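You operate a simulated robot arm through the tools that you are given. There is no shell and no other tool. Be economical: measure what you need, move in short steps, check, and stop when the job is done.

You run a simulated two-armed robot. Do the job below in one go: nothing can be reset, and whatever is moved stays where it is left.

TASK
Finish the valve in the jig with the white seal.
Fine: seal in, pressed home with the driver, then the parts tray's spring, then the cap screwed on; the driver goes back where it stood; the jig clamps end locked. Set down upright: seal driver.

Only the result counts: the job must be done as asked and must still hold three seconds after the hand-in. Knocking over, shifting, dropping, spilling or breaking anything else fails it. A push-on lid holds only when it is set on centred and level and pressed home; a screw cap is set on level and turned clockwise until tight.

THE ROBOT
Two 7-joint arms with fingered hands on one trunk, on a base that drives. Base frame: it is fixed to the floor where the robot stands at the start and does not move with it; the origin is under the middle of the robot, x ahead of it, y to its left, z up; the surface under the hand at the start is at about z = 930. Units: mm, degrees, N and s.
The left shoulder is at the start at [70, 166, 1121], the right one opposite. With the tool pointing down near the work surface each hand reaches from about 440 to 960 mm from the robot's upright axis, wherever it stands, measured 20 degrees to its own side. Places, roughly: bore of the yellow-band valve [500, 400, 1000]; left jig clamp [500, 500, 1000]; right jig clamp [500, 300, 1000]; seal driver (4x4x19 cm) [600, 0, 1000]; spring [750, -1750, 1000]. Payload 4.1 kg a hand.
Tool frame (each hand has its own): the origin (TCP) lies between the finger pads and is the grasp point; the fingertips stand 32 mm ahead of it; z points along the fingers, y is the line along which they close. The gripper opens to 108 mm. The gripper's body begins 38 mm behind the TCP. The gripper is a hand of 4 fingers: y runs from the thumb to the fingers, the wrist lies at [-16, -108, -186] in the tool frame.
Orientation is that of the tool frame in the base frame, as a unit quaternion [x, y, z, w]. With the fingers straight down and the wrist toward the robot, the tool's x, y and z point along [0, 1, 0], [1, 0, 0] and [0, 0, -1] of the base frame.

THE INTERFACE
- The arms move only by the tool send_rows. It takes "left_moves", "right_moves" or both (then of equal length, played together; a hand with none holds still); each is a list that holds one entry, the list of rows, each a list of 6 numbers: the shift along the tool's x, y, z in units of 50 mm (1.0 is 50 mm), then the turn, a rotation vector about the tool's x, y, z in units of 5 degrees (1.0 is 5 degrees). In form: [[[tx, ty, tz, rx, ry, rz], ...]]. A call has 1 to 12 rows; each row shifts and turns the commanded pose from where the row before left it, along the tool's axes as they then stand. A call with a number of a shift or a turn outside -1 to 1 is refused whole. Rows are played at 5 a second. More than 50 mm and 8.6 degrees between two rows, and nothing of the call is played. A pose out of reach is approached as far as the arm can. The call stops where the force on the tool passes 40 N (or 10 N more than at its start, if that is more) or the arm is blocked; 0.2 s more then pass. In this call time passes only in rows, and 0.2 s behind the last. It gives the time, the measured TCP pose, the force on the tool (base axes), the opening and the grip force at its end, in the units of the frame above (readings bear some noise), with the torque about the TCP (base axes, N m) and any sound that the robot's microphone picked up.
- Cameras (640 x 400 px; columns grow to the right, rows downward): "scene" is now at [133.2, 46.6, 1367.6]; the picture's right is [0.51, -0.86, 0.00], its down [-0.34, -0.20, -0.92] and it looks along [0.79, 0.47, -0.40] (base axes); focal length 214 px, centre (320, 200). "left" rides on the left gripper at [-64, -93, -132] in its tool frame; the picture's right is [-0.80, -0.28, 0.53], its down [0.55, -0.71, 0.45] and it looks along [0.25, 0.65, 0.72] (tool axes); focal length 247 px, centre (320, 200). "right" rides on the right gripper at [64, -93, -131] in its tool frame; the picture's right is [-0.80, 0.28, -0.53], its down [-0.55, -0.71, 0.45] and it looks along [-0.25, 0.65, 0.72] (tool axes); focal length 247 px, centre (320, 200). There is no depth. A picture from a camera that has moved, and an enlarged one, comes with that camera's place and axes in the base frame and with its lens.
- capture(camera): a new picture of that camera. The clock stands still meanwhile.
- slide_trunk(by): slides the trunk up (or, below 0, down) by that many mm; the arms and the scene camera ride with it, the base frame stays. It gives what a move gives, with no picture.
- steer(legs): drives the robot by 1 to 6 legs, each [ahead, left, turn to the left] in mm, mm and degrees, along the robot's own axes; the way and the turn of a leg run together, so that a leg with both is an arc; at most 1500 mm and 180 degrees a leg. The arms and the cameras ride along, it lands a little off, and it stops where it bumps. It gives what a move gives.
- curl_fingers(index, middle, ring, thumb_bend, hand): sets how far each is bent, from 0 (flat) to 1 (curled in); at 0.3 the hand is open as for a grip, at 0.7 the pads meet at the TCP. One left out holds its place. A second passes; each finger stops where it meets its share of the squeeze, and holds until it gets a number again. It is the only way to open and close the hand. It gives what a move gives, with no picture; readings hold the bend of each and the force on the fingers (four entries, about 0 where the hand has none), thumb and palm.
- turn_head(pan, tilt): turns the head with the scene camera to pan (to the left, within 86 degrees either way) and tilt (down, from -29 to 69), counted from straight ahead of the robot. It gives what a move gives.
- close_up(camera, box): a new picture of the part [left, top, right, bottom] of that camera's present view, enlarged. The clock stands still meanwhile.
- sign_off(): hands the job in; it is judged then, once.

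Go step by step. Nothing tells you exact positions but the pictures and the camera data: compare them with the known pose of the tool, close in by small moves and look again before you grip or let go. The budget is 120 turns and 92 pictures, counting those below and the enlarged ones. Unless the task says otherwise, let go and move clear before handing in.

The tools are called after ">>>" as a command line: name --argument value ..., lists and objects as JSON in quotes. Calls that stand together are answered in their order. send_rows: Moves the arms, as the interface text tells. Its arguments: {"type":"object","properties":{"left_moves":{"type":"array","items":{"type":"array","items":{"type":"array","items":{"type":"number"}}}},"right_moves":{"type":"array","items":{"type":"array","items":{"type":"array","items":{"type":"number"}}}}},"required":[]} The other tools are called the same way: slide_trunk (by) slides the trunk up or down; curl_fingers (index, middle, ring, thumb_bend, hand) moves the fingers one by one; steer (legs) drives the base; turn_head (pan, tilt) turns the head that bears the scene camera; capture (camera) takes a picture; close_up (camera, box) takes an enlarged picture of a part of a camera's view; sign_off () hands the job in.

At the start:

```text
t: 0.0
left_tcp_pos: [414.4, 415.2, 1378.8]
left_tcp_rot: [0.707, 0.707, 0.0, 0.0]
left_force: [-0.5, 0.6, 0.4]
left_wrist_torque: [-0.03, -0.02, -0.03]
left_width: 107.4
left_grasp_force: 0.1
left_shape: jaw
left_bend: [0.3, 0.3, 0.3, 0.3]
left_finger forces: [0.0, 0.0, 0.0, 0.1, 0.1, 0.1]
right_tcp_pos: [664.1, 13.6, 1299.5]
right_tcp_rot: [0.707, 0.707, -0.001, -0.001]
right_force: [0.3, 0.5, -0.5]
right_wrist_torque: [0.02, 0.03, 0.01]
right_width: 107.8
right_grasp_force: 0.0
right_shape: jaw
right_bend: [0.3, 0.3, 0.3, 0.3]
right_finger forces: [0.0, 0.0, 0.1, 0.0, 0.1, 0.0]
trunk travel left (down, up): [-625.0, 315.0]
robot x, y, heading: [2.8, -2.2, -0.1]
head pan, tilt: [30.9, 23.4]
```

scene: 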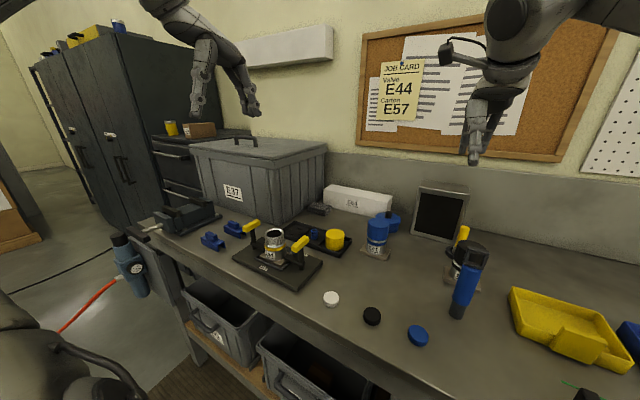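
right: 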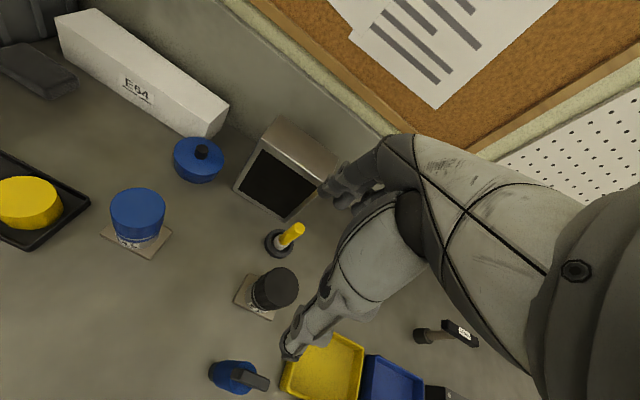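
left: 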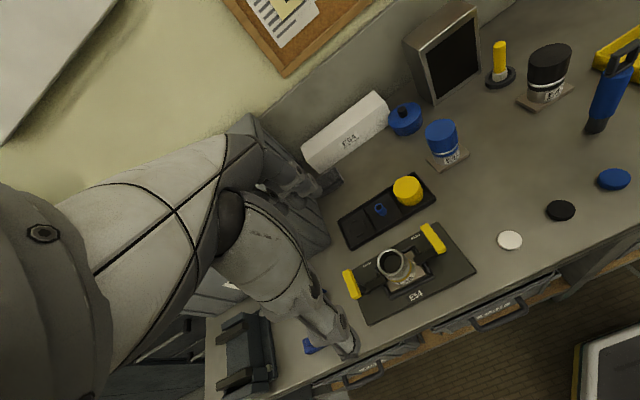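

The scene shows the jig with the open valve, three loose seals (white, black, blue), a tray with a yellow cap, and a blue tool that I take to be the seal driver. I'll look at each of these closer up.

>>> close_up --camera "scene" --box '[200, 180, 360, 300]'

>>> close_up --camera "scene" --box '[320, 200, 520, 350]'

>>> close_up --camera "left" --box '[320, 160, 540, 330]'

>>> turn_head --pan -50 --tilt 25

```text
3.33 times, centred on (280, 240) of scene
camera zoom: at [133.2, 46.6, 1367.6], right [0.51, -0.86, 0.0], down [-0.34, -0.2, -0.92], along [0.79, 0.47, -0.4], focal length 715 px, centre (453, 67)
```

zoom: 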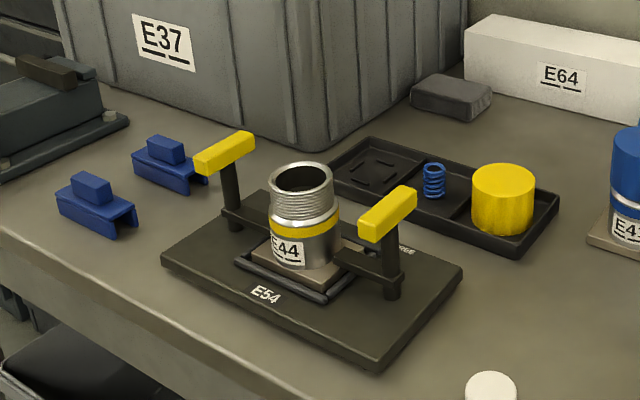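

```text
2.67 times, centred on (420, 275) of scene
camera zoom: at [133.2, 46.6, 1367.6], right [0.51, -0.86, 0.0], down [-0.34, -0.2, -0.92], along [0.79, 0.47, -0.4], focal length 572 px, centre (53, 0)
```

zoom: 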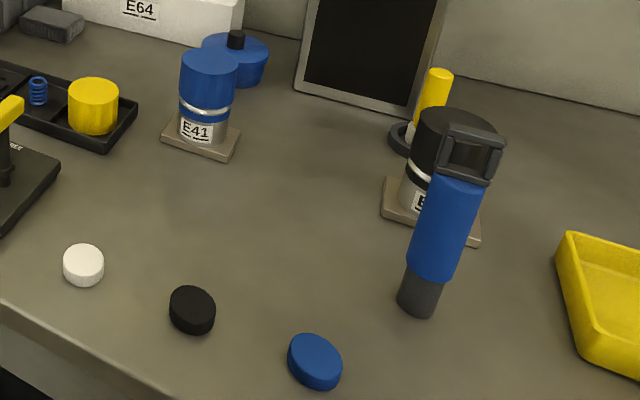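

```text
2.35 times, centred on (430, 245) of left
camera zoom: at [321.5, 351.1, 1510.9], right [-0.28, -0.8, -0.53], down [-0.71, 0.55, -0.45], along [0.65, 0.25, -0.72], focal length 581 px, centre (61, 94)
```

zoom: 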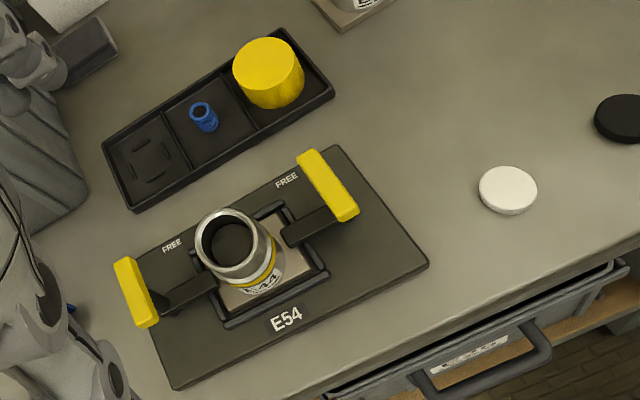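

```text
t: 1.5
left_tcp_pos: [414.3, 415.8, 1377.8]
left_tcp_rot: [0.707, 0.707, 0.0, 0.0]
left_force: [0.2, -0.1, -0.9]
left_wrist_torque: [-0.02, 0.01, -0.03]
left_width: 107.9
left_grasp_force: 0.1
left_shape: jaw
left_bend: [0.3, 0.3, 0.3, 0.3]
left_finger forces: [0.0, 0.1, 0.0, 0.1, 0.0, 0.1]
right_tcp_pos: [664.1, 14.1, 1296.9]
right_tcp_rot: [0.707, 0.707, -0.001, -0.001]
right_force: [-0.1, -0.6, -0.4]
right_wrist_torque: [-0.01, 0.0, 0.05]
right_width: 107.8
right_grasp_force: 0.1
right_shape: jaw
right_bend: [0.3, 0.3, 0.3, 0.3]
right_finger forces: [0.0, 0.0, 0.1, 0.1, 0.0, 0.1]
trunk travel left (down, up): [-625.0, 315.0]
robot x, y, heading: [2.7, 0.0, 0.1]
head pan, tilt: [-50.0, 25.0]
```

The small blue spring and the yellow cap sit in the tray beside the jig, and the clamps are at FREE. Now I'll look to the right side.

>>> capture --camera "scene"

>>> turn_head --pan -75 --tilt 20

>>> capture --camera "scene"

```text
85 pictures are left
camera scene: at [113.2, -71.5, 1365.1], right [-0.77, -0.64, 0.0], down [-0.27, 0.32, -0.91], along [0.58, -0.69, -0.42], focal length 214 px, centre (320, 200)
```

scene: 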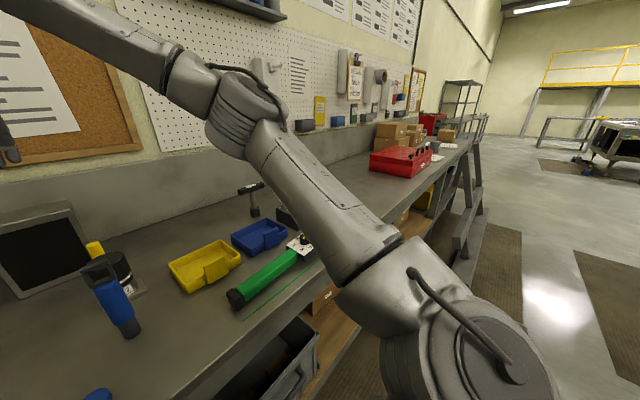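

```text
t: 2.4
left_tcp_pos: [415.2, 415.0, 1377.9]
left_tcp_rot: [0.707, 0.708, 0.0, 0.0]
left_force: [0.0, 0.0, 0.0]
left_wrist_torque: [0.03, 0.02, 0.02]
left_width: 107.7
left_grasp_force: 0.1
left_shape: jaw
left_bend: [0.3, 0.3, 0.3, 0.3]
left_finger forces: [0.0, 0.0, 0.0, 0.0, 0.0, 0.0]
right_tcp_pos: [664.2, 13.8, 1296.5]
right_tcp_rot: [0.708, 0.707, -0.001, 0.0]
right_force: [-0.6, 0.3, -0.1]
right_wrist_torque: [-0.05, 0.02, 0.0]
right_width: 107.6
right_grasp_force: 0.2
right_shape: jaw
right_bend: [0.3, 0.3, 0.3, 0.3]
right_finger forces: [0.1, 0.0, 0.0, 0.0, 0.0, 0.2]
trunk travel left (down, up): [-625.0, 315.0]
robot x, y, heading: [0.1, 0.3, -0.0]
head pan, tilt: [-75.0, 20.0]
```

```text
84 pictures are left
camera scene: at [78.1, -90.9, 1373.2], right [-0.97, -0.26, 0.0], down [-0.09, 0.33, -0.94], along [0.24, -0.91, -0.34], focal length 214 px, centre (320, 200)
```

scene: 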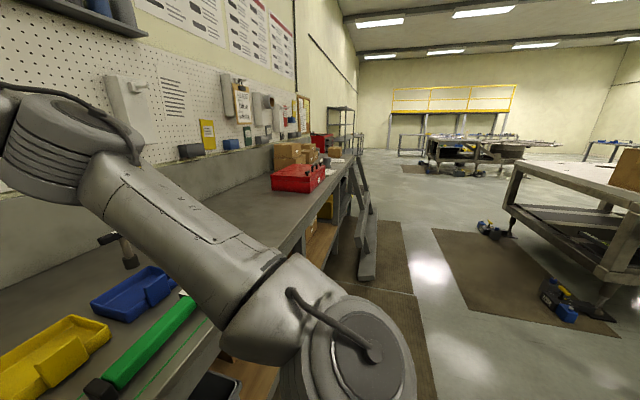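

A red toolbox stands near the listed spring spot. I'll enlarge it.

>>> close_up --camera "scene" --box '[250, 120, 370, 200]'

>>> turn_head --pan 0 --tilt 45

>>> capture --camera "scene"

```text
5.00 times, centred on (310, 160) of scene
camera zoom: at [78.1, -90.9, 1373.2], right [-0.97, -0.26, 0.0], down [-0.09, 0.33, -0.94], along [0.24, -0.91, -0.34], focal length 1072 px, centre (370, 400)
```

zoom: 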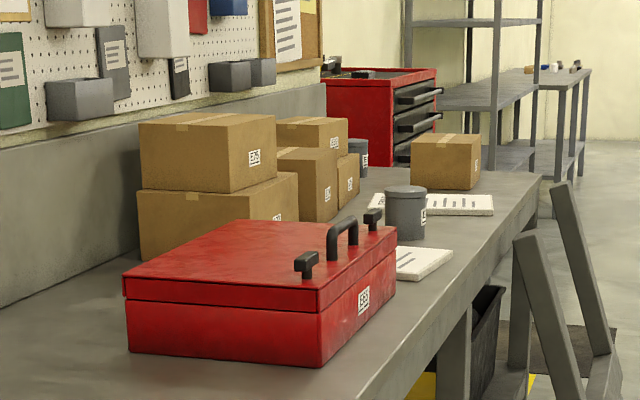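

```text
t: 3.9
left_tcp_pos: [415.3, 416.5, 1378.0]
left_tcp_rot: [0.706, 0.708, 0.0, 0.0]
left_force: [-0.3, -0.5, 0.0]
left_wrist_torque: [0.03, 0.04, 0.01]
left_width: 107.6
left_grasp_force: 0.1
left_shape: jaw
left_bend: [0.3, 0.3, 0.3, 0.3]
left_finger forces: [0.0, 0.0, 0.1, 0.1, 0.1, 0.0]
right_tcp_pos: [663.2, 14.3, 1297.1]
right_tcp_rot: [0.707, 0.707, 0.0, 0.0]
right_force: [-0.3, -0.6, -0.1]
right_wrist_torque: [-0.01, 0.0, -0.01]
right_width: 107.9
right_grasp_force: 0.1
right_shape: jaw
right_bend: [0.3, 0.3, 0.3, 0.3]
right_finger forces: [0.0, 0.1, 0.0, 0.0, 0.0, 0.1]
trunk travel left (down, up): [-625.0, 315.0]
robot x, y, heading: [-0.1, 1.0, 0.0]
head pan, tilt: [0.0, 45.0]
```

```text
82 pictures are left
camera scene: at [135.2, -1.0, 1334.5], right [0.0, -1.0, 0.0], down [-0.71, 0.0, -0.71], along [0.71, 0.0, -0.71], focal length 214 px, centre (320, 200)
```

scene: 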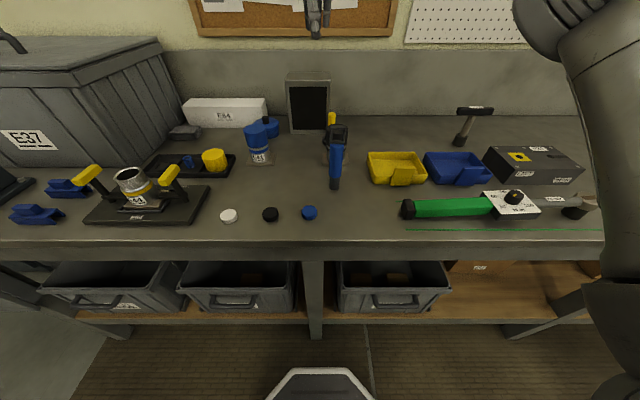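

The blue tool near (600,-45) matches the driver's size and place. I'll enlarge it and the jig for detail.

>>> close_up --camera "scene" --box '[80, 140, 240, 240]'

>>> close_up --camera "scene" --box '[260, 100, 400, 200]'

>>> close_up --camera "right" --box '[190, 210, 350, 400]'

>>> close_up --camera "left" --box '[330, 210, 480, 330]'

```text
4.00 times, centred on (160, 190) of scene
camera zoom: at [135.2, -1.0, 1334.5], right [0.0, -1.0, 0.0], down [-0.71, 0.0, -0.71], along [0.71, 0.0, -0.71], focal length 858 px, centre (960, 240)
```

zoom: 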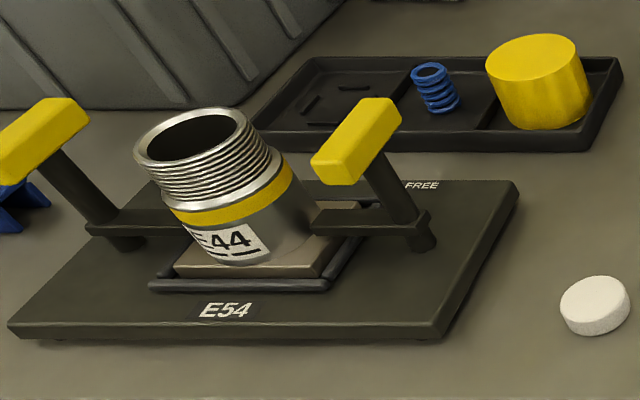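

```text
4.00 times, centred on (330, 150) of scene
camera zoom: at [135.2, -1.0, 1334.5], right [0.0, -1.0, 0.0], down [-0.71, 0.0, -0.71], along [0.71, 0.0, -0.71], focal length 858 px, centre (280, 400)
```

zoom: 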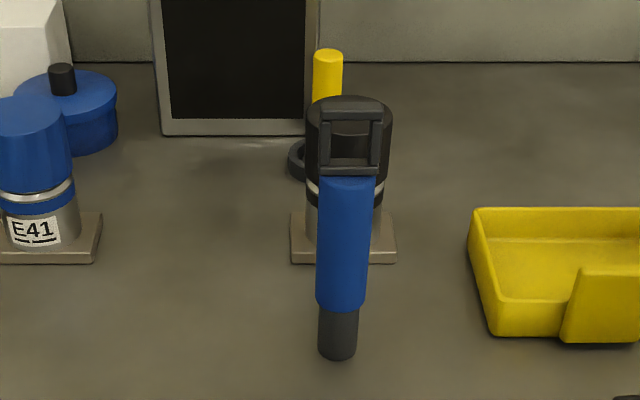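

```text
2.11 times, centred on (270, 305) of right
camera zoom: at [571.2, 77.8, 1427.6], right [0.28, -0.8, 0.53], down [-0.71, -0.55, -0.45], along [0.65, -0.25, -0.72], focal length 520 px, centre (425, -21)
```

zoom: 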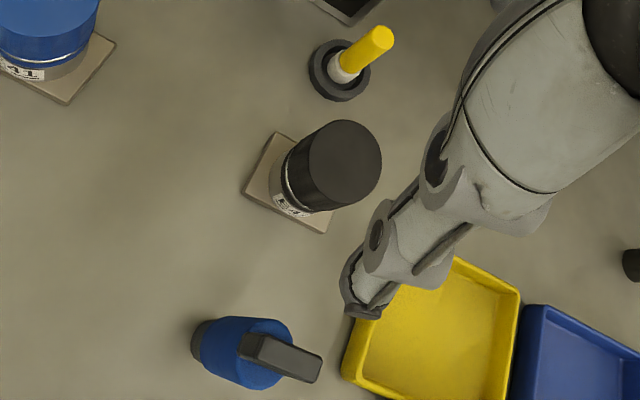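

```text
3.33 times, centred on (405, 270) of left
camera zoom: at [321.6, 351.1, 1509.2], right [-0.28, -0.8, -0.53], down [-0.71, 0.55, -0.45], along [0.65, 0.25, -0.72], focal length 823 px, centre (37, -33)
```

zoom: 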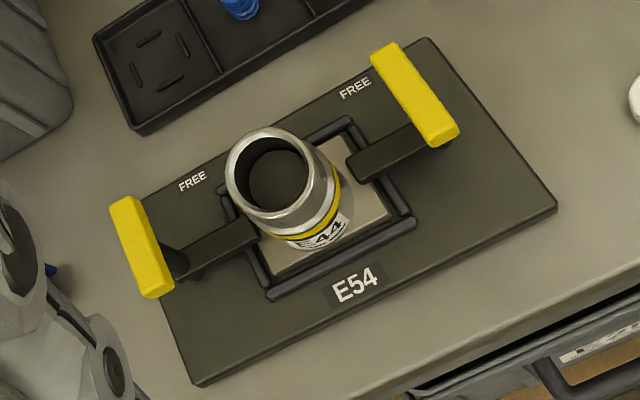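

The jig has two T-shaped clamp handles, each pointing at a FREE mark. I'll lower the left hand for a nearer look at the jig.

>>> send_rows --left_moves '[[[0, 0, 1, 0, 0, 0], [0, 0, 1, 0, 0, 0], [0, 0, 1, 0, 0, 0], [0, 0, 1, 0, 0, 0], [0, 0, 0.4, 0, 0, 0]]]'

>>> capture --camera "left"

```text
t: 5.1
left_tcp_pos: [416.8, 416.4, 1156.9]
left_tcp_rot: [0.707, 0.707, 0.001, 0.0]
left_force: [-0.3, 0.3, 0.1]
left_wrist_torque: [-0.01, -0.01, 0.01]
left_width: 107.6
left_grasp_force: 0.0
left_shape: jaw
left_bend: [0.3, 0.3, 0.3, 0.3]
left_finger forces: [0.1, 0.0, 0.0, 0.1, 0.0, 0.1]
right_tcp_pos: [664.3, 14.1, 1296.3]
right_tcp_rot: [0.707, 0.707, 0.0, -0.001]
right_force: [-0.1, -0.4, 1.0]
right_wrist_torque: [-0.04, 0.01, 0.0]
right_width: 107.7
right_grasp_force: 0.0
right_shape: jaw
right_bend: [0.3, 0.3, 0.3, 0.3]
right_finger forces: [0.0, 0.0, 0.1, 0.1, 0.0, 0.0]
trunk travel left (down, up): [-625.0, 315.0]
robot x, y, heading: [4.3, 0.2, -0.0]
head pan, tilt: [0.0, 45.0]
```

```text
77 pictures are left
camera left: at [323.3, 351.5, 1288.1], right [-0.28, -0.8, -0.53], down [-0.71, 0.55, -0.45], along [0.65, 0.25, -0.72], focal length 247 px, centre (320, 200)
```

left: 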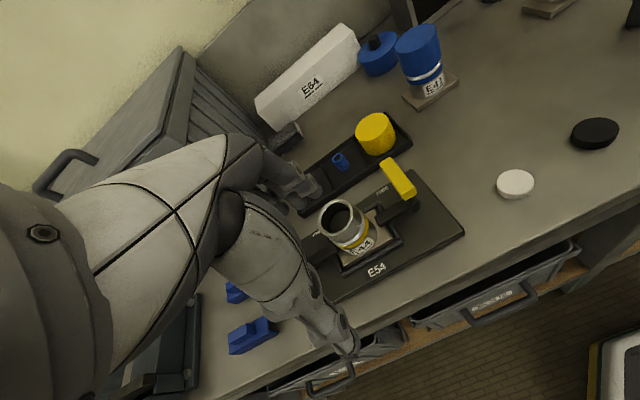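

From three views I place the valve rim near (503,420,1040) and the white seal at (473,220,940). I'll enlarge the jig for the clamp mechanism.

>>> close_up --camera "left" --box '[300, 140, 480, 290]'

>>> turn_head --pan 55 --tilt 40

>>> close_up --camera "scene" --box '[230, 80, 430, 240]'

```text
2.67 times, centred on (390, 215) of left
camera zoom: at [323.3, 351.5, 1288.1], right [-0.28, -0.8, -0.53], down [-0.71, 0.55, -0.45], along [0.65, 0.25, -0.72], focal length 659 px, centre (133, 160)
```

zoom: 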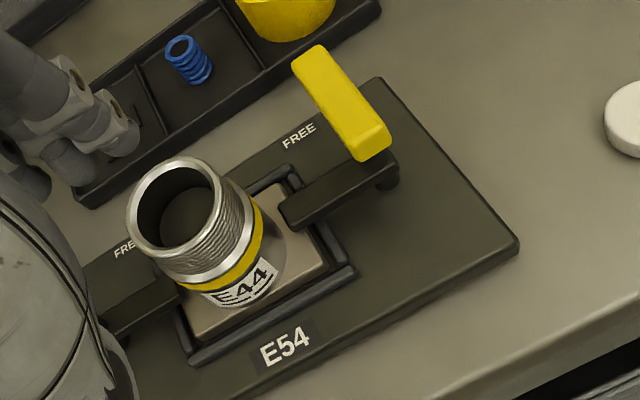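

```text
t: 6.3
left_tcp_pos: [416.1, 416.4, 1157.6]
left_tcp_rot: [0.707, 0.707, 0.0, 0.0]
left_force: [0.3, -0.7, 0.1]
left_wrist_torque: [0.01, -0.05, -0.04]
left_width: 107.6
left_grasp_force: 0.2
left_shape: jaw
left_bend: [0.3, 0.3, 0.3, 0.3]
left_finger forces: [0.0, 0.0, 0.0, 0.0, 0.0, 0.1]
right_tcp_pos: [664.1, 14.0, 1296.7]
right_tcp_rot: [0.707, 0.707, 0.0, -0.001]
right_force: [0.5, 0.1, 0.1]
right_wrist_torque: [0.07, 0.0, 0.01]
right_width: 107.6
right_grasp_force: 0.1
right_shape: jaw
right_bend: [0.3, 0.3, 0.3, 0.3]
right_finger forces: [0.1, 0.0, 0.1, 0.0, 0.0, 0.0]
trunk travel left (down, up): [-625.0, 315.0]
robot x, y, heading: [0.8, 2.6, 0.2]
head pan, tilt: [55.0, 40.0]
```

```text
2.50 times, centred on (330, 160) of scene
camera zoom: at [102.7, 68.6, 1341.8], right [0.82, -0.57, 0.0], down [-0.37, -0.53, -0.77], along [0.44, 0.63, -0.64], focal length 536 px, centre (295, 300)
```

zoom: 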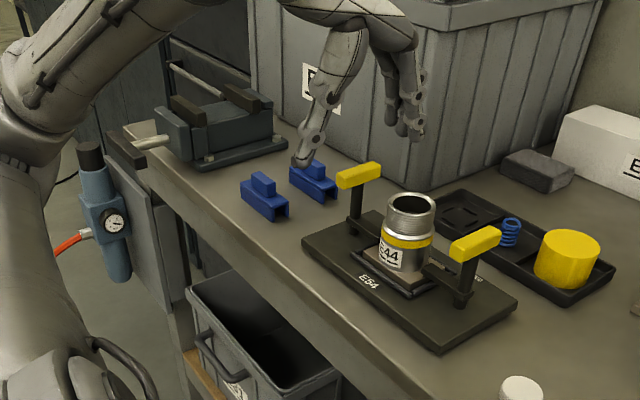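

The labels show FREE only, and it isn't clear how the clamps move. I'll go lower with the left camera for a side look, keeping clear of the jig.

>>> send_rows --left_moves '[[[-0.46, -0.3, 0.56, 0, 0, 0], [-0.46, -0.3, 0.56, 0, 0, 0], [-0.46, -0.3, 0.56, 0, 0, 0], [-0.46, -0.3, 0.56, 0, 0, 0], [-0.46, -0.3, 0.56, 0, 0, 0]]]' --right_moves '[[[-1, 0, 0, 0, 0, 0], [-1, 0, 0, 0, 0, 0], [-1, 0, 0, 0, 0, 0], [-1, 0, 0, 0, 0, 0], [-1, 0, 0, 0, 0, 0]]]'

>>> close_up --camera "left" --box '[160, 60, 400, 210]'

>>> capture --camera "left"

```text
t: 7.5
left_tcp_pos: [400.6, 405.5, 1134.4]
left_tcp_rot: [0.697, 0.717, 0.0, 0.004]
left_force: [-0.3, -0.4, 0.0]
left_wrist_torque: [0.03, 0.01, 0.03]
left_width: 107.7
left_grasp_force: 0.1
left_shape: jaw
left_bend: [0.3, 0.3, 0.3, 0.3]
left_finger forces: [0.0, 0.0, 0.0, 0.1, 0.1, 0.0]
left hand out of reach, approached as far as the arm can: row 1, 2, 3, 4, 5
right_tcp_pos: [664.8, -237.2, 1296.6]
right_tcp_rot: [0.706, 0.708, 0.0, -0.001]
right_force: [-0.2, -0.4, -0.1]
right_wrist_torque: [0.01, 0.03, 0.02]
right_width: 107.7
right_grasp_force: 0.1
right_shape: jaw
right_bend: [0.3, 0.3, 0.3, 0.3]
right_finger forces: [0.0, 0.1, 0.0, 0.0, 0.0, 0.0]
trunk travel left (down, up): [-625.0, 315.0]
robot x, y, heading: [0.4, 0.6, 0.1]
head pan, tilt: [55.0, 40.0]
```

```text
2.67 times, centred on (280, 135) of left
camera zoom: at [308.2, 337.8, 1266.5], right [-0.26, -0.81, -0.53], down [-0.72, 0.53, -0.45], along [0.65, 0.26, -0.72], focal length 659 px, centre (427, 373)
```

zoom: 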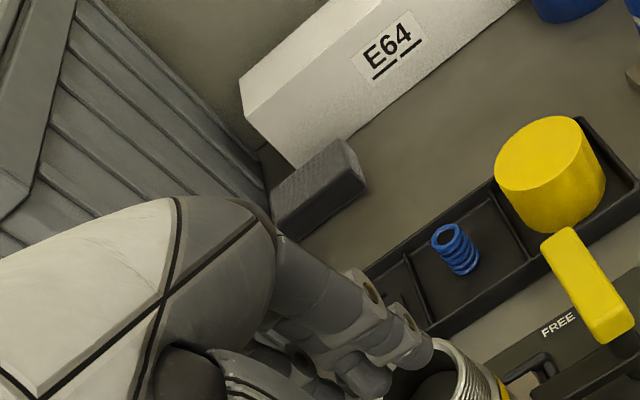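

```text
73 pictures are left
camera left: at [308.2, 337.8, 1266.5], right [-0.26, -0.81, -0.53], down [-0.72, 0.53, -0.45], along [0.65, 0.26, -0.72], focal length 247 px, centre (320, 200)
```

left: 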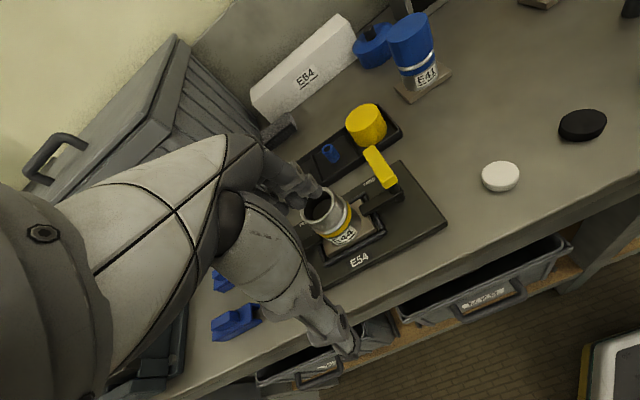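

The arm can't come nearer to the body here. I'll back the base up 100 mm for a better working range and try again.

>>> steer --legs '[[-100, 0, 0]]'

>>> send_rows --left_moves '[[[-0.46, 0.1, 0.56, 0, 0, 0], [-0.46, 0.1, 0.56, 0, 0, 0], [-0.46, 0.2, 0.56, 0, 0, 0]]]'

>>> capture --camera "left"

```text
t: 8.7
left_tcp_pos: [297.9, 405.6, 1134.9]
left_tcp_rot: [0.697, 0.717, -0.001, 0.005]
left_force: [0.6, -1.0, 0.6]
left_wrist_torque: [-0.01, -0.01, 0.01]
left_width: 108.1
left_grasp_force: 0.0
left_shape: jaw
left_bend: [0.3, 0.3, 0.3, 0.3]
left_finger forces: [0.0, 0.0, 0.0, 0.0, 0.0, 0.1]
right_tcp_pos: [560.5, -235.2, 1298.0]
right_tcp_rot: [0.707, 0.707, -0.001, -0.001]
right_force: [-0.9, -0.8, 1.2]
right_wrist_torque: [-0.01, 0.0, 0.0]
right_width: 107.7
right_grasp_force: 0.1
right_shape: jaw
right_bend: [0.3, 0.3, 0.3, 0.3]
right_finger forces: [0.0, 0.0, 0.1, 0.0, 0.0, 0.0]
trunk travel left (down, up): [-625.0, 315.0]
robot x, y, heading: [-99.4, 2.3, -0.1]
head pan, tilt: [55.0, 40.0]
```

```text
t: 9.5
left_tcp_pos: [298.2, 406.0, 1132.7]
left_tcp_rot: [0.698, 0.716, -0.002, 0.004]
left_force: [-0.2, 0.0, -0.5]
left_wrist_torque: [0.01, 0.02, -0.01]
left_width: 107.3
left_grasp_force: 0.1
left_shape: jaw
left_bend: [0.3, 0.3, 0.3, 0.3]
left_finger forces: [0.1, 0.0, 0.1, 0.0, 0.0, 0.0]
left hand out of reach, approached as far as the arm can: row 1, 2, 3
right_tcp_pos: [561.8, -236.4, 1295.6]
right_tcp_rot: [0.707, 0.707, 0.0, 0.0]
right_force: [0.0, 0.8, 0.2]
right_wrist_torque: [0.02, -0.03, -0.02]
right_width: 107.8
right_grasp_force: 0.0
right_shape: jaw
right_bend: [0.3, 0.3, 0.3, 0.3]
right_finger forces: [0.0, 0.0, 0.0, 0.0, 0.0, 0.0]
trunk travel left (down, up): [-625.0, 315.0]
robot x, y, heading: [-100.6, -1.1, -0.2]
head pan, tilt: [55.0, 40.0]
```

```text
72 pictures are left
camera left: at [206.7, 339.5, 1264.1], right [-0.26, -0.81, -0.53], down [-0.72, 0.53, -0.46], along [0.65, 0.26, -0.72], focal length 247 px, centre (320, 200)
```

left: 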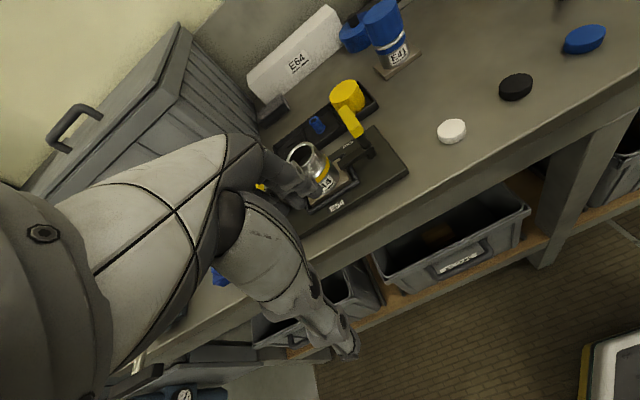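

The hand is still at the inner limit of its reach. I'll move it forward and down and see how it responds.

>>> send_rows --left_moves '[[[-0.4, 0.8, 0, 0, 0, 0], [-0.4, 0.8, 0, 0, 0, 0], [-0.4, 0.2, 0, 0, 0, 0]]]'

```text
t: 10.3
left_tcp_pos: [388.1, 345.0, 1133.0]
left_tcp_rot: [0.697, 0.717, -0.001, 0.005]
left_force: [0.1, -0.4, -0.1]
left_wrist_torque: [0.02, 0.01, 0.03]
left_width: 107.7
left_grasp_force: 0.0
left_shape: jaw
left_bend: [0.3, 0.3, 0.3, 0.3]
left_finger forces: [0.0, 0.1, 0.0, 0.0, 0.0, 0.0]
right_tcp_pos: [561.1, -237.0, 1295.6]
right_tcp_rot: [0.707, 0.707, 0.0, -0.001]
right_force: [-0.4, 0.7, 0.0]
right_wrist_torque: [0.01, 0.04, -0.04]
right_width: 107.8
right_grasp_force: 0.0
right_shape: jaw
right_bend: [0.3, 0.3, 0.3, 0.3]
right_finger forces: [0.1, 0.0, 0.0, 0.1, 0.0, 0.0]
trunk travel left (down, up): [-625.0, 315.0]
robot x, y, heading: [-104.3, -2.6, -0.3]
head pan, tilt: [55.0, 40.0]
```

Moves track again. I'll go lower for the side look.

>>> send_rows --left_moves '[[[-0.3, -0.05, 0.75, 0, 0, 0], [-0.3, -0.05, 0.75, 0, 0, 0], [-0.3, -0.05, 0.75, 0, 0, 0]]]'

>>> capture --camera "left"

```text
t: 11.3
left_tcp_pos: [399.3, 283.1, 1071.3]
left_tcp_rot: [0.708, 0.703, 0.041, 0.047]
left_force: [1.0, 0.8, 0.1]
left_wrist_torque: [-0.02, 0.04, 0.02]
left_width: 107.7
left_grasp_force: 0.0
left_shape: jaw
left_bend: [0.3, 0.3, 0.3, 0.3]
left_finger forces: [0.0, 0.0, 0.0, 0.0, 0.1, 0.0]
right_tcp_pos: [563.2, -235.7, 1293.0]
right_tcp_rot: [0.707, 0.708, -0.002, -0.001]
right_force: [0.5, 0.2, -0.2]
right_wrist_torque: [-0.01, 0.02, -0.01]
right_width: 107.7
right_grasp_force: 0.1
right_shape: jaw
right_bend: [0.3, 0.3, 0.3, 0.3]
right_finger forces: [0.0, 0.0, 0.1, 0.0, 0.1, 0.0]
trunk travel left (down, up): [-625.0, 315.0]
robot x, y, heading: [-103.2, 1.1, 0.1]
head pan, tilt: [55.0, 40.0]
stopped in row 3 (left hand): the arm was blocked; the commanded pose is now the measured one
```

```text
71 pictures are left
camera left: at [289.7, 220.3, 1190.0], right [-0.22, -0.8, -0.56], down [-0.64, 0.55, -0.54], along [0.74, 0.24, -0.63], focal length 247 px, centre (320, 200)
```

left: 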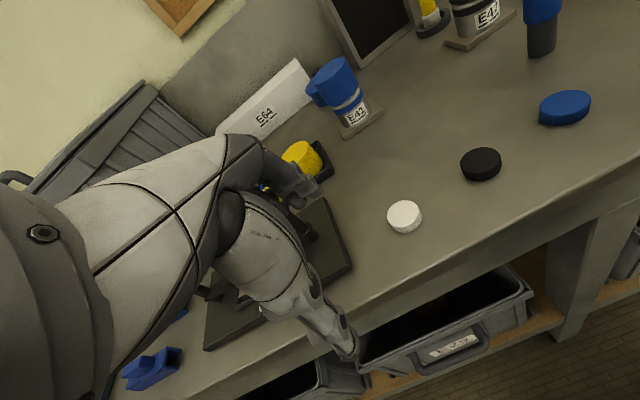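

The arm stopped with no notable force; I'll check with the scene camera what is close to it.

>>> capture --camera "scene"

```text
70 pictures are left
camera scene: at [2.6, 68.8, 1341.6], right [0.82, -0.57, 0.0], down [-0.37, -0.53, -0.77], along [0.44, 0.63, -0.64], focal length 214 px, centre (320, 200)
```

scene: 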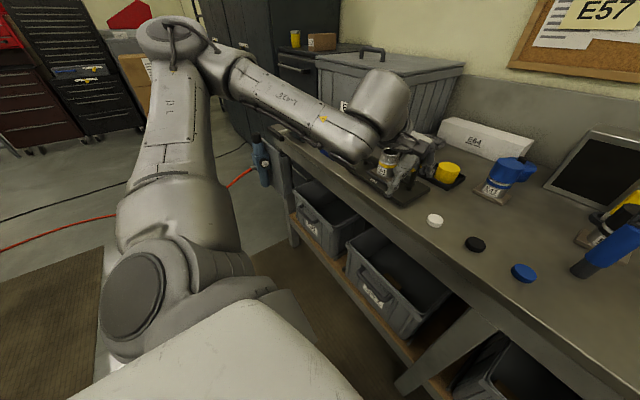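

The arm works low and elbow-out at this trunk height. I'll raise the trunk by 150 mm so the forearm comes in from above, and level the hand.

>>> slide_trunk --by 150

>>> send_rows --left_moves '[[[-0.3, 0.5, 0, 0.71, 0.05, -0.04], [-0.3, 0.5, 0, 0.71, 0.05, -0.04], [-0.3, 0.5, 0, 0, 0, 0]]]'

>>> turn_head --pan 30 --tilt 50

>>> capture --camera "scene"

```text
t: 13.1
left_tcp_pos: [398.7, 284.3, 1221.6]
left_tcp_rot: [0.708, 0.703, 0.042, 0.048]
left_force: [0.0, -0.7, 0.2]
left_wrist_torque: [0.0, -0.01, 0.0]
left_width: 108.0
left_grasp_force: 0.1
left_shape: jaw
left_bend: [0.3, 0.3, 0.3, 0.3]
left_finger forces: [0.0, 0.0, 0.1, 0.0, 0.0, 0.0]
right_tcp_pos: [561.8, -235.0, 1444.2]
right_tcp_rot: [0.707, 0.707, -0.001, -0.001]
right_force: [0.7, 0.2, -1.0]
right_wrist_torque: [0.0, -0.01, 0.02]
right_width: 107.7
right_grasp_force: 0.1
right_shape: jaw
right_bend: [0.3, 0.3, 0.3, 0.3]
right_finger forces: [0.0, 0.1, 0.0, 0.0, 0.0, 0.0]
trunk travel left (down, up): [-775.0, 165.0]
robot x, y, heading: [-102.0, 1.8, 0.0]
head pan, tilt: [55.0, 40.0]
```

```text
t: 13.8
left_tcp_pos: [474.2, 235.1, 1224.4]
left_tcp_rot: [0.707, 0.707, 0.001, 0.0]
left_force: [-0.2, 1.0, -0.1]
left_wrist_torque: [0.01, 0.0, 0.0]
left_width: 107.7
left_grasp_force: 0.0
left_shape: jaw
left_bend: [0.3, 0.3, 0.3, 0.3]
left_finger forces: [0.0, 0.0, 0.0, 0.0, 0.0, 0.0]
right_tcp_pos: [562.7, -236.3, 1443.4]
right_tcp_rot: [0.707, 0.707, 0.001, -0.001]
right_force: [-0.4, 0.2, 0.3]
right_wrist_torque: [0.03, 0.01, -0.01]
right_width: 107.8
right_grasp_force: 0.0
right_shape: jaw
right_bend: [0.3, 0.3, 0.3, 0.3]
right_finger forces: [0.1, 0.0, 0.0, 0.1, 0.0, 0.0]
trunk travel left (down, up): [-775.0, 165.0]
robot x, y, heading: [-103.3, 0.2, 0.1]
head pan, tilt: [55.0, 40.0]
```

```text
t: 14.7
left_tcp_pos: [472.9, 237.4, 1224.7]
left_tcp_rot: [0.707, 0.707, 0.001, 0.001]
left_force: [0.8, 0.1, 1.1]
left_wrist_torque: [0.01, 0.01, -0.02]
left_width: 107.5
left_grasp_force: 0.0
left_shape: jaw
left_bend: [0.3, 0.3, 0.3, 0.3]
left_finger forces: [0.1, 0.0, 0.0, 0.1, 0.0, 0.0]
right_tcp_pos: [560.7, -234.8, 1443.9]
right_tcp_rot: [0.707, 0.707, -0.001, -0.001]
right_force: [0.5, -0.1, 0.5]
right_wrist_torque: [-0.01, -0.01, 0.01]
right_width: 107.5
right_grasp_force: 0.0
right_shape: jaw
right_bend: [0.3, 0.3, 0.3, 0.3]
right_finger forces: [0.1, 0.1, 0.0, 0.0, 0.0, 0.0]
trunk travel left (down, up): [-775.0, 165.0]
robot x, y, heading: [-101.1, 0.1, 0.1]
head pan, tilt: [30.0, 50.0]
```

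```text
69 pictures are left
camera scene: at [18.3, 38.1, 1477.6], right [0.5, -0.87, 0.0], down [-0.66, -0.38, -0.64], along [0.56, 0.32, -0.77], focal length 214 px, centre (320, 200)
```

scene: 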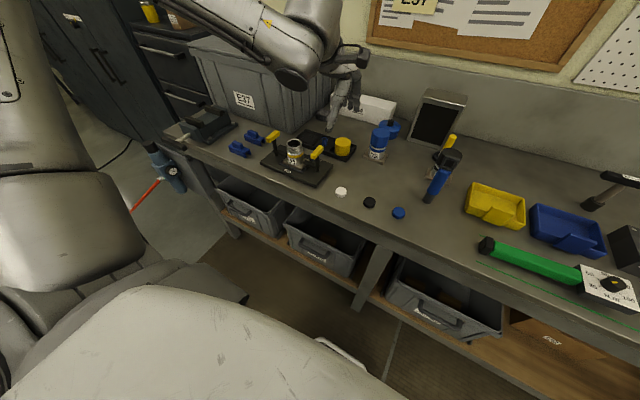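

Good posture now, with the hand above the seal. I'll enlarge the jig from here to refine positions.

>>> close_up --camera "scene" --box '[250, 115, 370, 205]'

>>> capture --camera "left"

```text
4.44 times, centred on (310, 160) of scene
camera zoom: at [18.3, 38.1, 1477.6], right [0.5, -0.87, 0.0], down [-0.66, -0.38, -0.64], along [0.56, 0.32, -0.77], focal length 953 px, centre (364, 378)
```

zoom: 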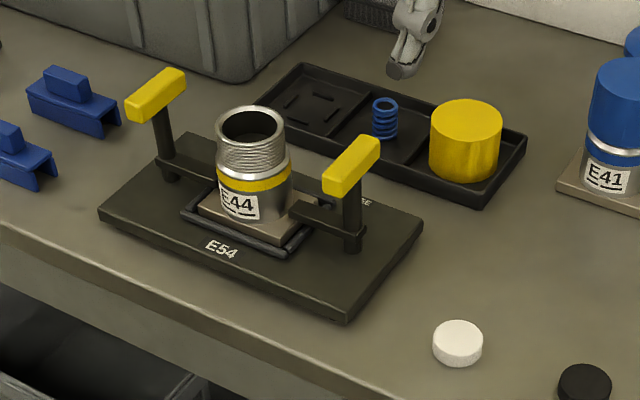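

```text
67 pictures are left
camera left: at [379.2, 172.1, 1355.6], right [-0.28, -0.8, -0.53], down [-0.7, 0.55, -0.45], along [0.65, 0.25, -0.72], focal length 247 px, centre (320, 200)
```

left: 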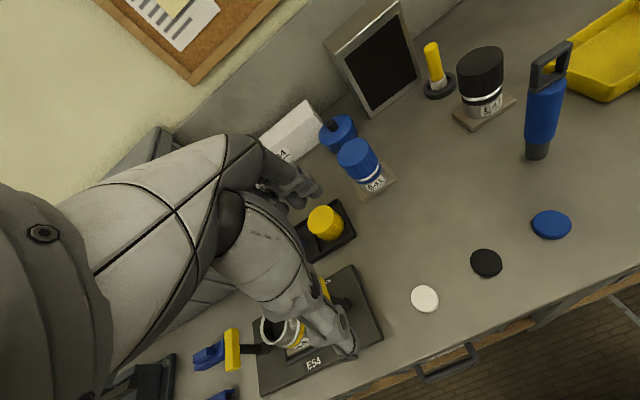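

The seal is at about (475,220), top near z=948, and the rim at (504.5,420.5,1040). I'll descend over the seal to a hover.

>>> send_rows --left_moves '[[[-0.17, 0.02, 0.9, 0, 0, 0], [-0.17, 0.02, 0.9, 0, 0, 0], [0, 0, 0.9, 0, 0, 0], [0, 0, 0.9, 0, 0, 0], [0, 0, 0.6, 0, 0, 0]]]'

>>> capture --camera "left"

>>> capture --camera "scene"

```text
t: 15.9
left_tcp_pos: [456.3, 247.4, 1042.6]
left_tcp_rot: [0.708, 0.707, 0.001, 0.001]
left_force: [0.4, 0.9, -0.5]
left_wrist_torque: [0.0, 0.01, -0.05]
left_width: 107.7
left_grasp_force: 0.0
left_shape: jaw
left_bend: [0.3, 0.3, 0.3, 0.3]
left_finger forces: [0.0, 0.0, 0.1, 0.0, 0.0, 0.1]
left hand out of reach, approached as far as the arm can: row 4, 5
right_tcp_pos: [561.0, -234.8, 1444.6]
right_tcp_rot: [0.707, 0.708, -0.001, 0.0]
right_force: [0.2, 0.9, -0.3]
right_wrist_torque: [0.0, 0.0, 0.02]
right_width: 107.8
right_grasp_force: 0.0
right_shape: jaw
right_bend: [0.3, 0.3, 0.3, 0.3]
right_finger forces: [0.0, 0.0, 0.0, 0.0, 0.0, 0.0]
trunk travel left (down, up): [-775.0, 165.0]
robot x, y, heading: [-102.4, 2.2, 0.2]
head pan, tilt: [30.0, 50.0]
```

```text
66 pictures are left
camera left: at [362.9, 182.6, 1173.8], right [-0.28, -0.8, -0.53], down [-0.7, 0.55, -0.45], along [0.65, 0.25, -0.72], focal length 247 px, centre (320, 200)
```

left: 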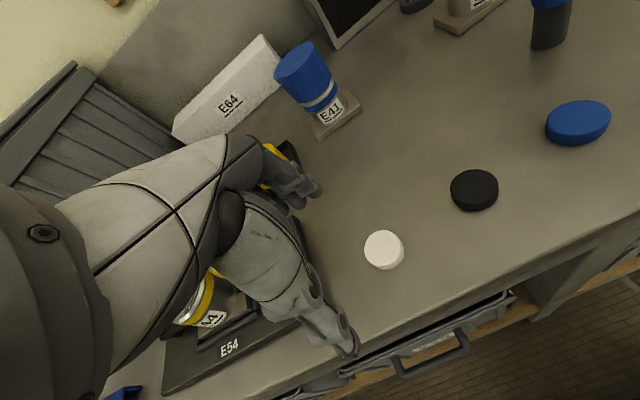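

```text
65 pictures are left
camera scene: at [18.3, 38.0, 1477.6], right [0.5, -0.87, 0.0], down [-0.66, -0.38, -0.64], along [0.56, 0.32, -0.77], focal length 214 px, centre (320, 200)
```

scene: 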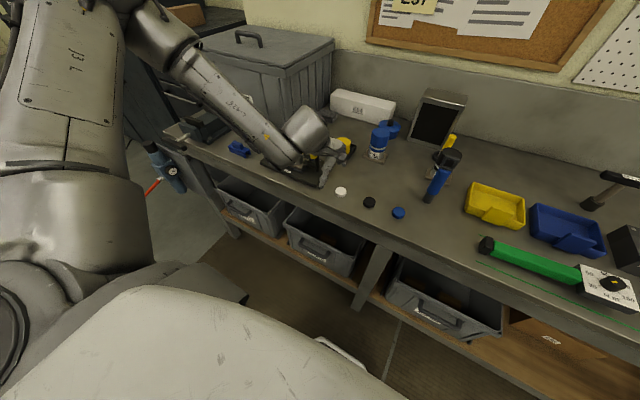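

The wrist gets too close to the shoulder here. Backing up 50 mm more should put the seal, jig, driver and tray all within reach; first I'll raise the hand.

>>> send_rows --left_moves '[[[0, 0, -1, 0, 0, 0], [0, 0, -0.4, 0, 0, 0]]]'

>>> steer --legs '[[-55, 0, 0]]'

```text
t: 16.5
left_tcp_pos: [453.8, 247.7, 1113.3]
left_tcp_rot: [0.709, 0.706, 0.002, 0.001]
left_force: [-0.4, 0.9, 0.4]
left_wrist_torque: [0.0, 0.02, 0.01]
left_width: 107.7
left_grasp_force: 0.1
left_shape: jaw
left_bend: [0.3, 0.3, 0.3, 0.3]
left_finger forces: [0.0, 0.0, 0.1, 0.0, 0.0, 0.1]
right_tcp_pos: [560.4, -235.7, 1444.4]
right_tcp_rot: [0.708, 0.706, 0.001, 0.0]
right_force: [-0.3, -0.5, -0.4]
right_wrist_torque: [0.01, 0.04, 0.0]
right_width: 107.6
right_grasp_force: 0.2
right_shape: jaw
right_bend: [0.3, 0.3, 0.3, 0.3]
right_finger forces: [0.0, 0.1, 0.0, 0.0, 0.0, 0.1]
trunk travel left (down, up): [-775.0, 165.0]
robot x, y, heading: [-101.2, 1.7, 0.0]
head pan, tilt: [30.0, 50.0]
```

```text
t: 17.5
left_tcp_pos: [405.0, 248.3, 1108.2]
left_tcp_rot: [0.708, 0.707, 0.0, -0.002]
left_force: [-0.1, 0.4, -0.2]
left_wrist_torque: [-0.03, 0.03, -0.02]
left_width: 107.7
left_grasp_force: 0.0
left_shape: jaw
left_bend: [0.3, 0.3, 0.3, 0.3]
left_finger forces: [0.0, 0.1, 0.0, 0.1, 0.0, 0.0]
right_tcp_pos: [513.7, -235.4, 1439.3]
right_tcp_rot: [0.707, 0.708, -0.003, -0.002]
right_force: [1.0, -0.6, 0.0]
right_wrist_torque: [0.02, 0.09, 0.02]
right_width: 107.9
right_grasp_force: 0.0
right_shape: jaw
right_bend: [0.3, 0.3, 0.3, 0.3]
right_finger forces: [0.1, 0.1, 0.0, 0.1, 0.0, 0.1]
trunk travel left (down, up): [-775.0, 165.0]
robot x, y, heading: [-154.6, 1.2, -0.0]
head pan, tilt: [30.0, 50.0]
```

Now I'll go over the seal: x +70, y −28, then down to z≈1005.

>>> send_rows --left_moves '[[[-0.28, 0.7, 0, 0, 0, 0], [-0.28, 0.7, 0, 0, 0, 0], [0, 0, 0.8, 0, 0, 0], [0, 0, 0.8, 0, 0, 0], [0, 0, 0.46, 0, 0, 0]]]'

>>> capture --camera "left"

>>> close_up --camera "scene" --box '[290, 120, 430, 220]'

```text
t: 18.7
left_tcp_pos: [433.3, 263.5, 1048.0]
left_tcp_rot: [0.708, 0.706, 0.0, 0.001]
left_force: [-0.5, -0.2, -0.2]
left_wrist_torque: [0.0, 0.03, 0.02]
left_width: 108.1
left_grasp_force: 0.1
left_shape: jaw
left_bend: [0.3, 0.3, 0.3, 0.3]
left_finger forces: [0.1, 0.1, 0.0, 0.0, 0.0, 0.0]
left hand out of reach, approached as far as the arm can: row 2, 3, 4, 5
right_tcp_pos: [508.5, -234.9, 1440.3]
right_tcp_rot: [0.707, 0.708, -0.001, -0.001]
right_force: [0.1, 0.7, -0.2]
right_wrist_torque: [0.0, 0.01, -0.04]
right_width: 107.6
right_grasp_force: 0.0
right_shape: jaw
right_bend: [0.3, 0.3, 0.3, 0.3]
right_finger forces: [0.1, 0.1, 0.1, 0.0, 0.0, 0.0]
trunk travel left (down, up): [-775.0, 165.0]
robot x, y, heading: [-160.4, 0.6, -0.0]
head pan, tilt: [30.0, 50.0]
```

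```text
64 pictures are left
camera left: at [338.9, 199.5, 1179.4], right [-0.28, -0.8, -0.53], down [-0.7, 0.55, -0.45], along [0.65, 0.25, -0.72], focal length 247 px, centre (320, 200)
```

left: 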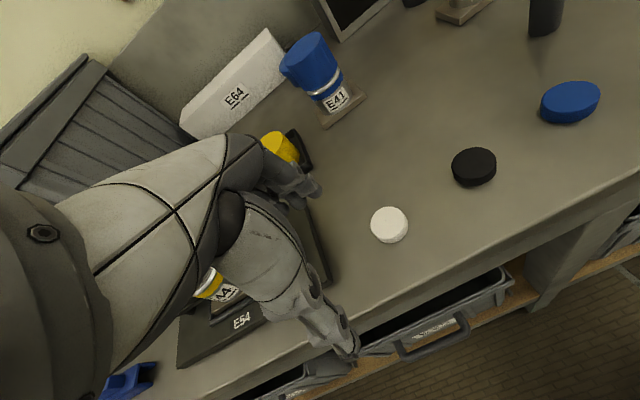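

```text
4.00 times, centred on (360, 170) of scene
camera zoom: at [-34.9, 38.0, 1477.5], right [0.5, -0.87, 0.0], down [-0.66, -0.38, -0.64], along [0.56, 0.32, -0.77], focal length 858 px, centre (160, 320)
```

zoom: 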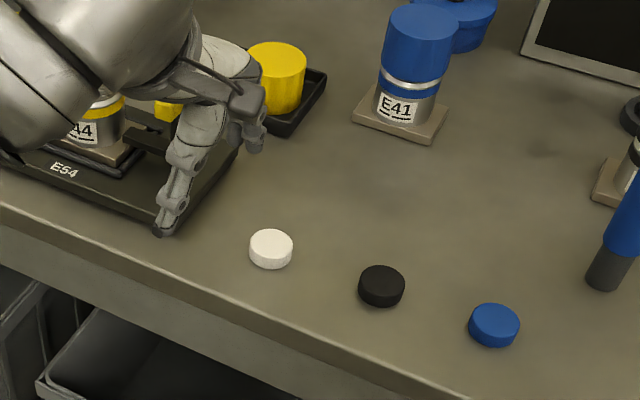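

The hand still hits a posture limit, probably from the wrist yaw. I'll turn the hand 40° (wrist toward the left elbow), which should suit the left arm better, then move above the seal.

>>> send_rows --left_moves '[[[0, 0, -0.6, 0, 0, 1], [0, 0, -0.6, 0, 0, 1], [0, 0, 0, 0, 0, 1], [0, 0, 0, 0, 0, 1], [0, 0, 0, 0, 0, 1], [0, 0, 0, 0, 0, 1], [0, 0, 0, 0, 0, 1], [0, 0, 0, 0, 0, 1]]]'

>>> send_rows --left_moves '[[[0, 0.75, 0, 0, 0, 0], [0, 0.7, 0, 0, 0, 0]]]'

```text
t: 20.5
left_tcp_pos: [430.4, 264.7, 1108.8]
left_tcp_rot: [0.907, 0.422, 0.001, -0.001]
left_force: [0.2, 0.2, -0.9]
left_wrist_torque: [0.0, -0.01, 0.0]
left_width: 107.7
left_grasp_force: 0.0
left_shape: jaw
left_bend: [0.3, 0.3, 0.3, 0.3]
left_finger forces: [0.1, 0.0, 0.0, 0.0, 0.0, 0.0]
right_tcp_pos: [507.1, -236.0, 1441.6]
right_tcp_rot: [0.707, 0.707, -0.001, -0.001]
right_force: [0.7, -0.2, 1.0]
right_wrist_torque: [0.01, -0.02, -0.02]
right_width: 107.7
right_grasp_force: 0.1
right_shape: jaw
right_bend: [0.3, 0.3, 0.3, 0.3]
right_finger forces: [0.0, 0.0, 0.0, 0.0, 0.0, 0.0]
trunk travel left (down, up): [-775.0, 165.0]
robot x, y, heading: [-155.0, -3.5, -0.1]
head pan, tilt: [30.0, 50.0]
```

```text
t: 21.1
left_tcp_pos: [475.5, 223.8, 1113.9]
left_tcp_rot: [0.907, 0.422, 0.0, 0.0]
left_force: [0.4, 0.6, 0.0]
left_wrist_torque: [0.02, 0.02, 0.0]
left_width: 107.9
left_grasp_force: 0.0
left_shape: jaw
left_bend: [0.3, 0.3, 0.3, 0.3]
left_finger forces: [0.0, 0.1, 0.0, 0.0, 0.0, 0.0]
left hand out of reach, approached as far as the arm can: row 2
right_tcp_pos: [508.8, -235.3, 1439.5]
right_tcp_rot: [0.706, 0.708, -0.001, -0.002]
right_force: [0.3, 0.0, -0.3]
right_wrist_torque: [0.04, -0.02, -0.01]
right_width: 107.9
right_grasp_force: 0.0
right_shape: jaw
right_bend: [0.3, 0.3, 0.3, 0.3]
right_finger forces: [0.1, 0.1, 0.0, 0.1, 0.0, 0.1]
trunk travel left (down, up): [-775.0, 165.0]
robot x, y, heading: [-159.8, 2.3, -0.0]
head pan, tilt: [30.0, 50.0]
```

Now nearly above the seal. I'll try going straight down.

>>> send_rows --left_moves '[[[0, 0, 0.8, 0, 0, 0], [0, 0, 0.8, 0, 0, 0], [0, 0, 0.5, 0, 0, 0]]]'

>>> turn_head --pan 60 --tilt 30

>>> capture --camera "scene"

```text
t: 21.9
left_tcp_pos: [437.7, 251.8, 1044.8]
left_tcp_rot: [0.907, 0.422, 0.001, 0.0]
left_force: [-0.9, 0.1, -1.2]
left_wrist_torque: [-0.03, 0.01, 0.02]
left_width: 107.6
left_grasp_force: 0.1
left_shape: jaw
left_bend: [0.3, 0.3, 0.3, 0.3]
left_finger forces: [0.0, 0.0, 0.1, 0.1, 0.0, 0.1]
left hand out of reach, approached as far as the arm can: row 1, 2, 3
right_tcp_pos: [506.2, -234.6, 1441.2]
right_tcp_rot: [0.707, 0.707, -0.001, -0.001]
right_force: [-0.6, 0.5, -0.6]
right_wrist_torque: [0.0, 0.03, 0.03]
right_width: 107.5
right_grasp_force: 0.0
right_shape: jaw
right_bend: [0.3, 0.3, 0.3, 0.3]
right_finger forces: [0.0, 0.0, 0.0, 0.0, 0.1, 0.0]
trunk travel left (down, up): [-775.0, 165.0]
robot x, y, heading: [-156.5, -0.6, 0.1]
head pan, tilt: [30.0, 50.0]
```

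```text
t: 22.8
left_tcp_pos: [438.6, 251.4, 1045.3]
left_tcp_rot: [0.907, 0.421, 0.001, 0.0]
left_force: [-0.3, 0.5, -0.2]
left_wrist_torque: [0.01, -0.03, -0.02]
left_width: 108.0
left_grasp_force: 0.0
left_shape: jaw
left_bend: [0.3, 0.3, 0.3, 0.3]
left_finger forces: [0.0, 0.0, 0.0, 0.0, 0.0, 0.1]
right_tcp_pos: [508.2, -235.8, 1442.1]
right_tcp_rot: [0.707, 0.707, -0.001, -0.002]
right_force: [-0.8, 0.0, -0.2]
right_wrist_torque: [0.0, 0.03, -0.03]
right_width: 107.4
right_grasp_force: 0.1
right_shape: jaw
right_bend: [0.3, 0.3, 0.3, 0.3]
right_finger forces: [0.1, 0.0, 0.0, 0.1, 0.1, 0.1]
trunk travel left (down, up): [-775.0, 165.0]
robot x, y, heading: [-155.6, -0.9, -0.3]
head pan, tilt: [60.0, 30.0]
```

```text
62 pictures are left
camera scene: at [-57.7, 77.4, 1507.1], right [0.87, -0.5, 0.0], down [-0.25, -0.43, -0.87], along [0.43, 0.75, -0.5], focal length 214 px, centre (320, 200)
```

scene: 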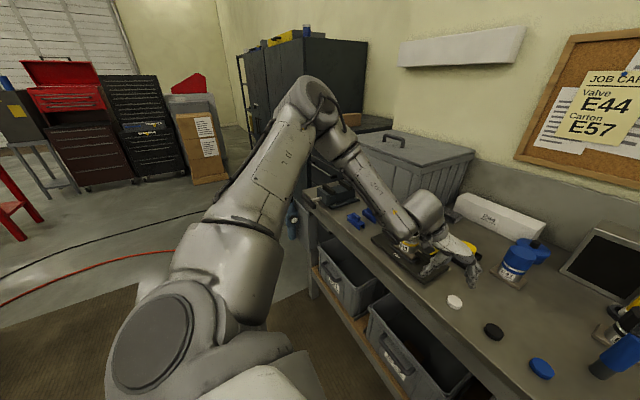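

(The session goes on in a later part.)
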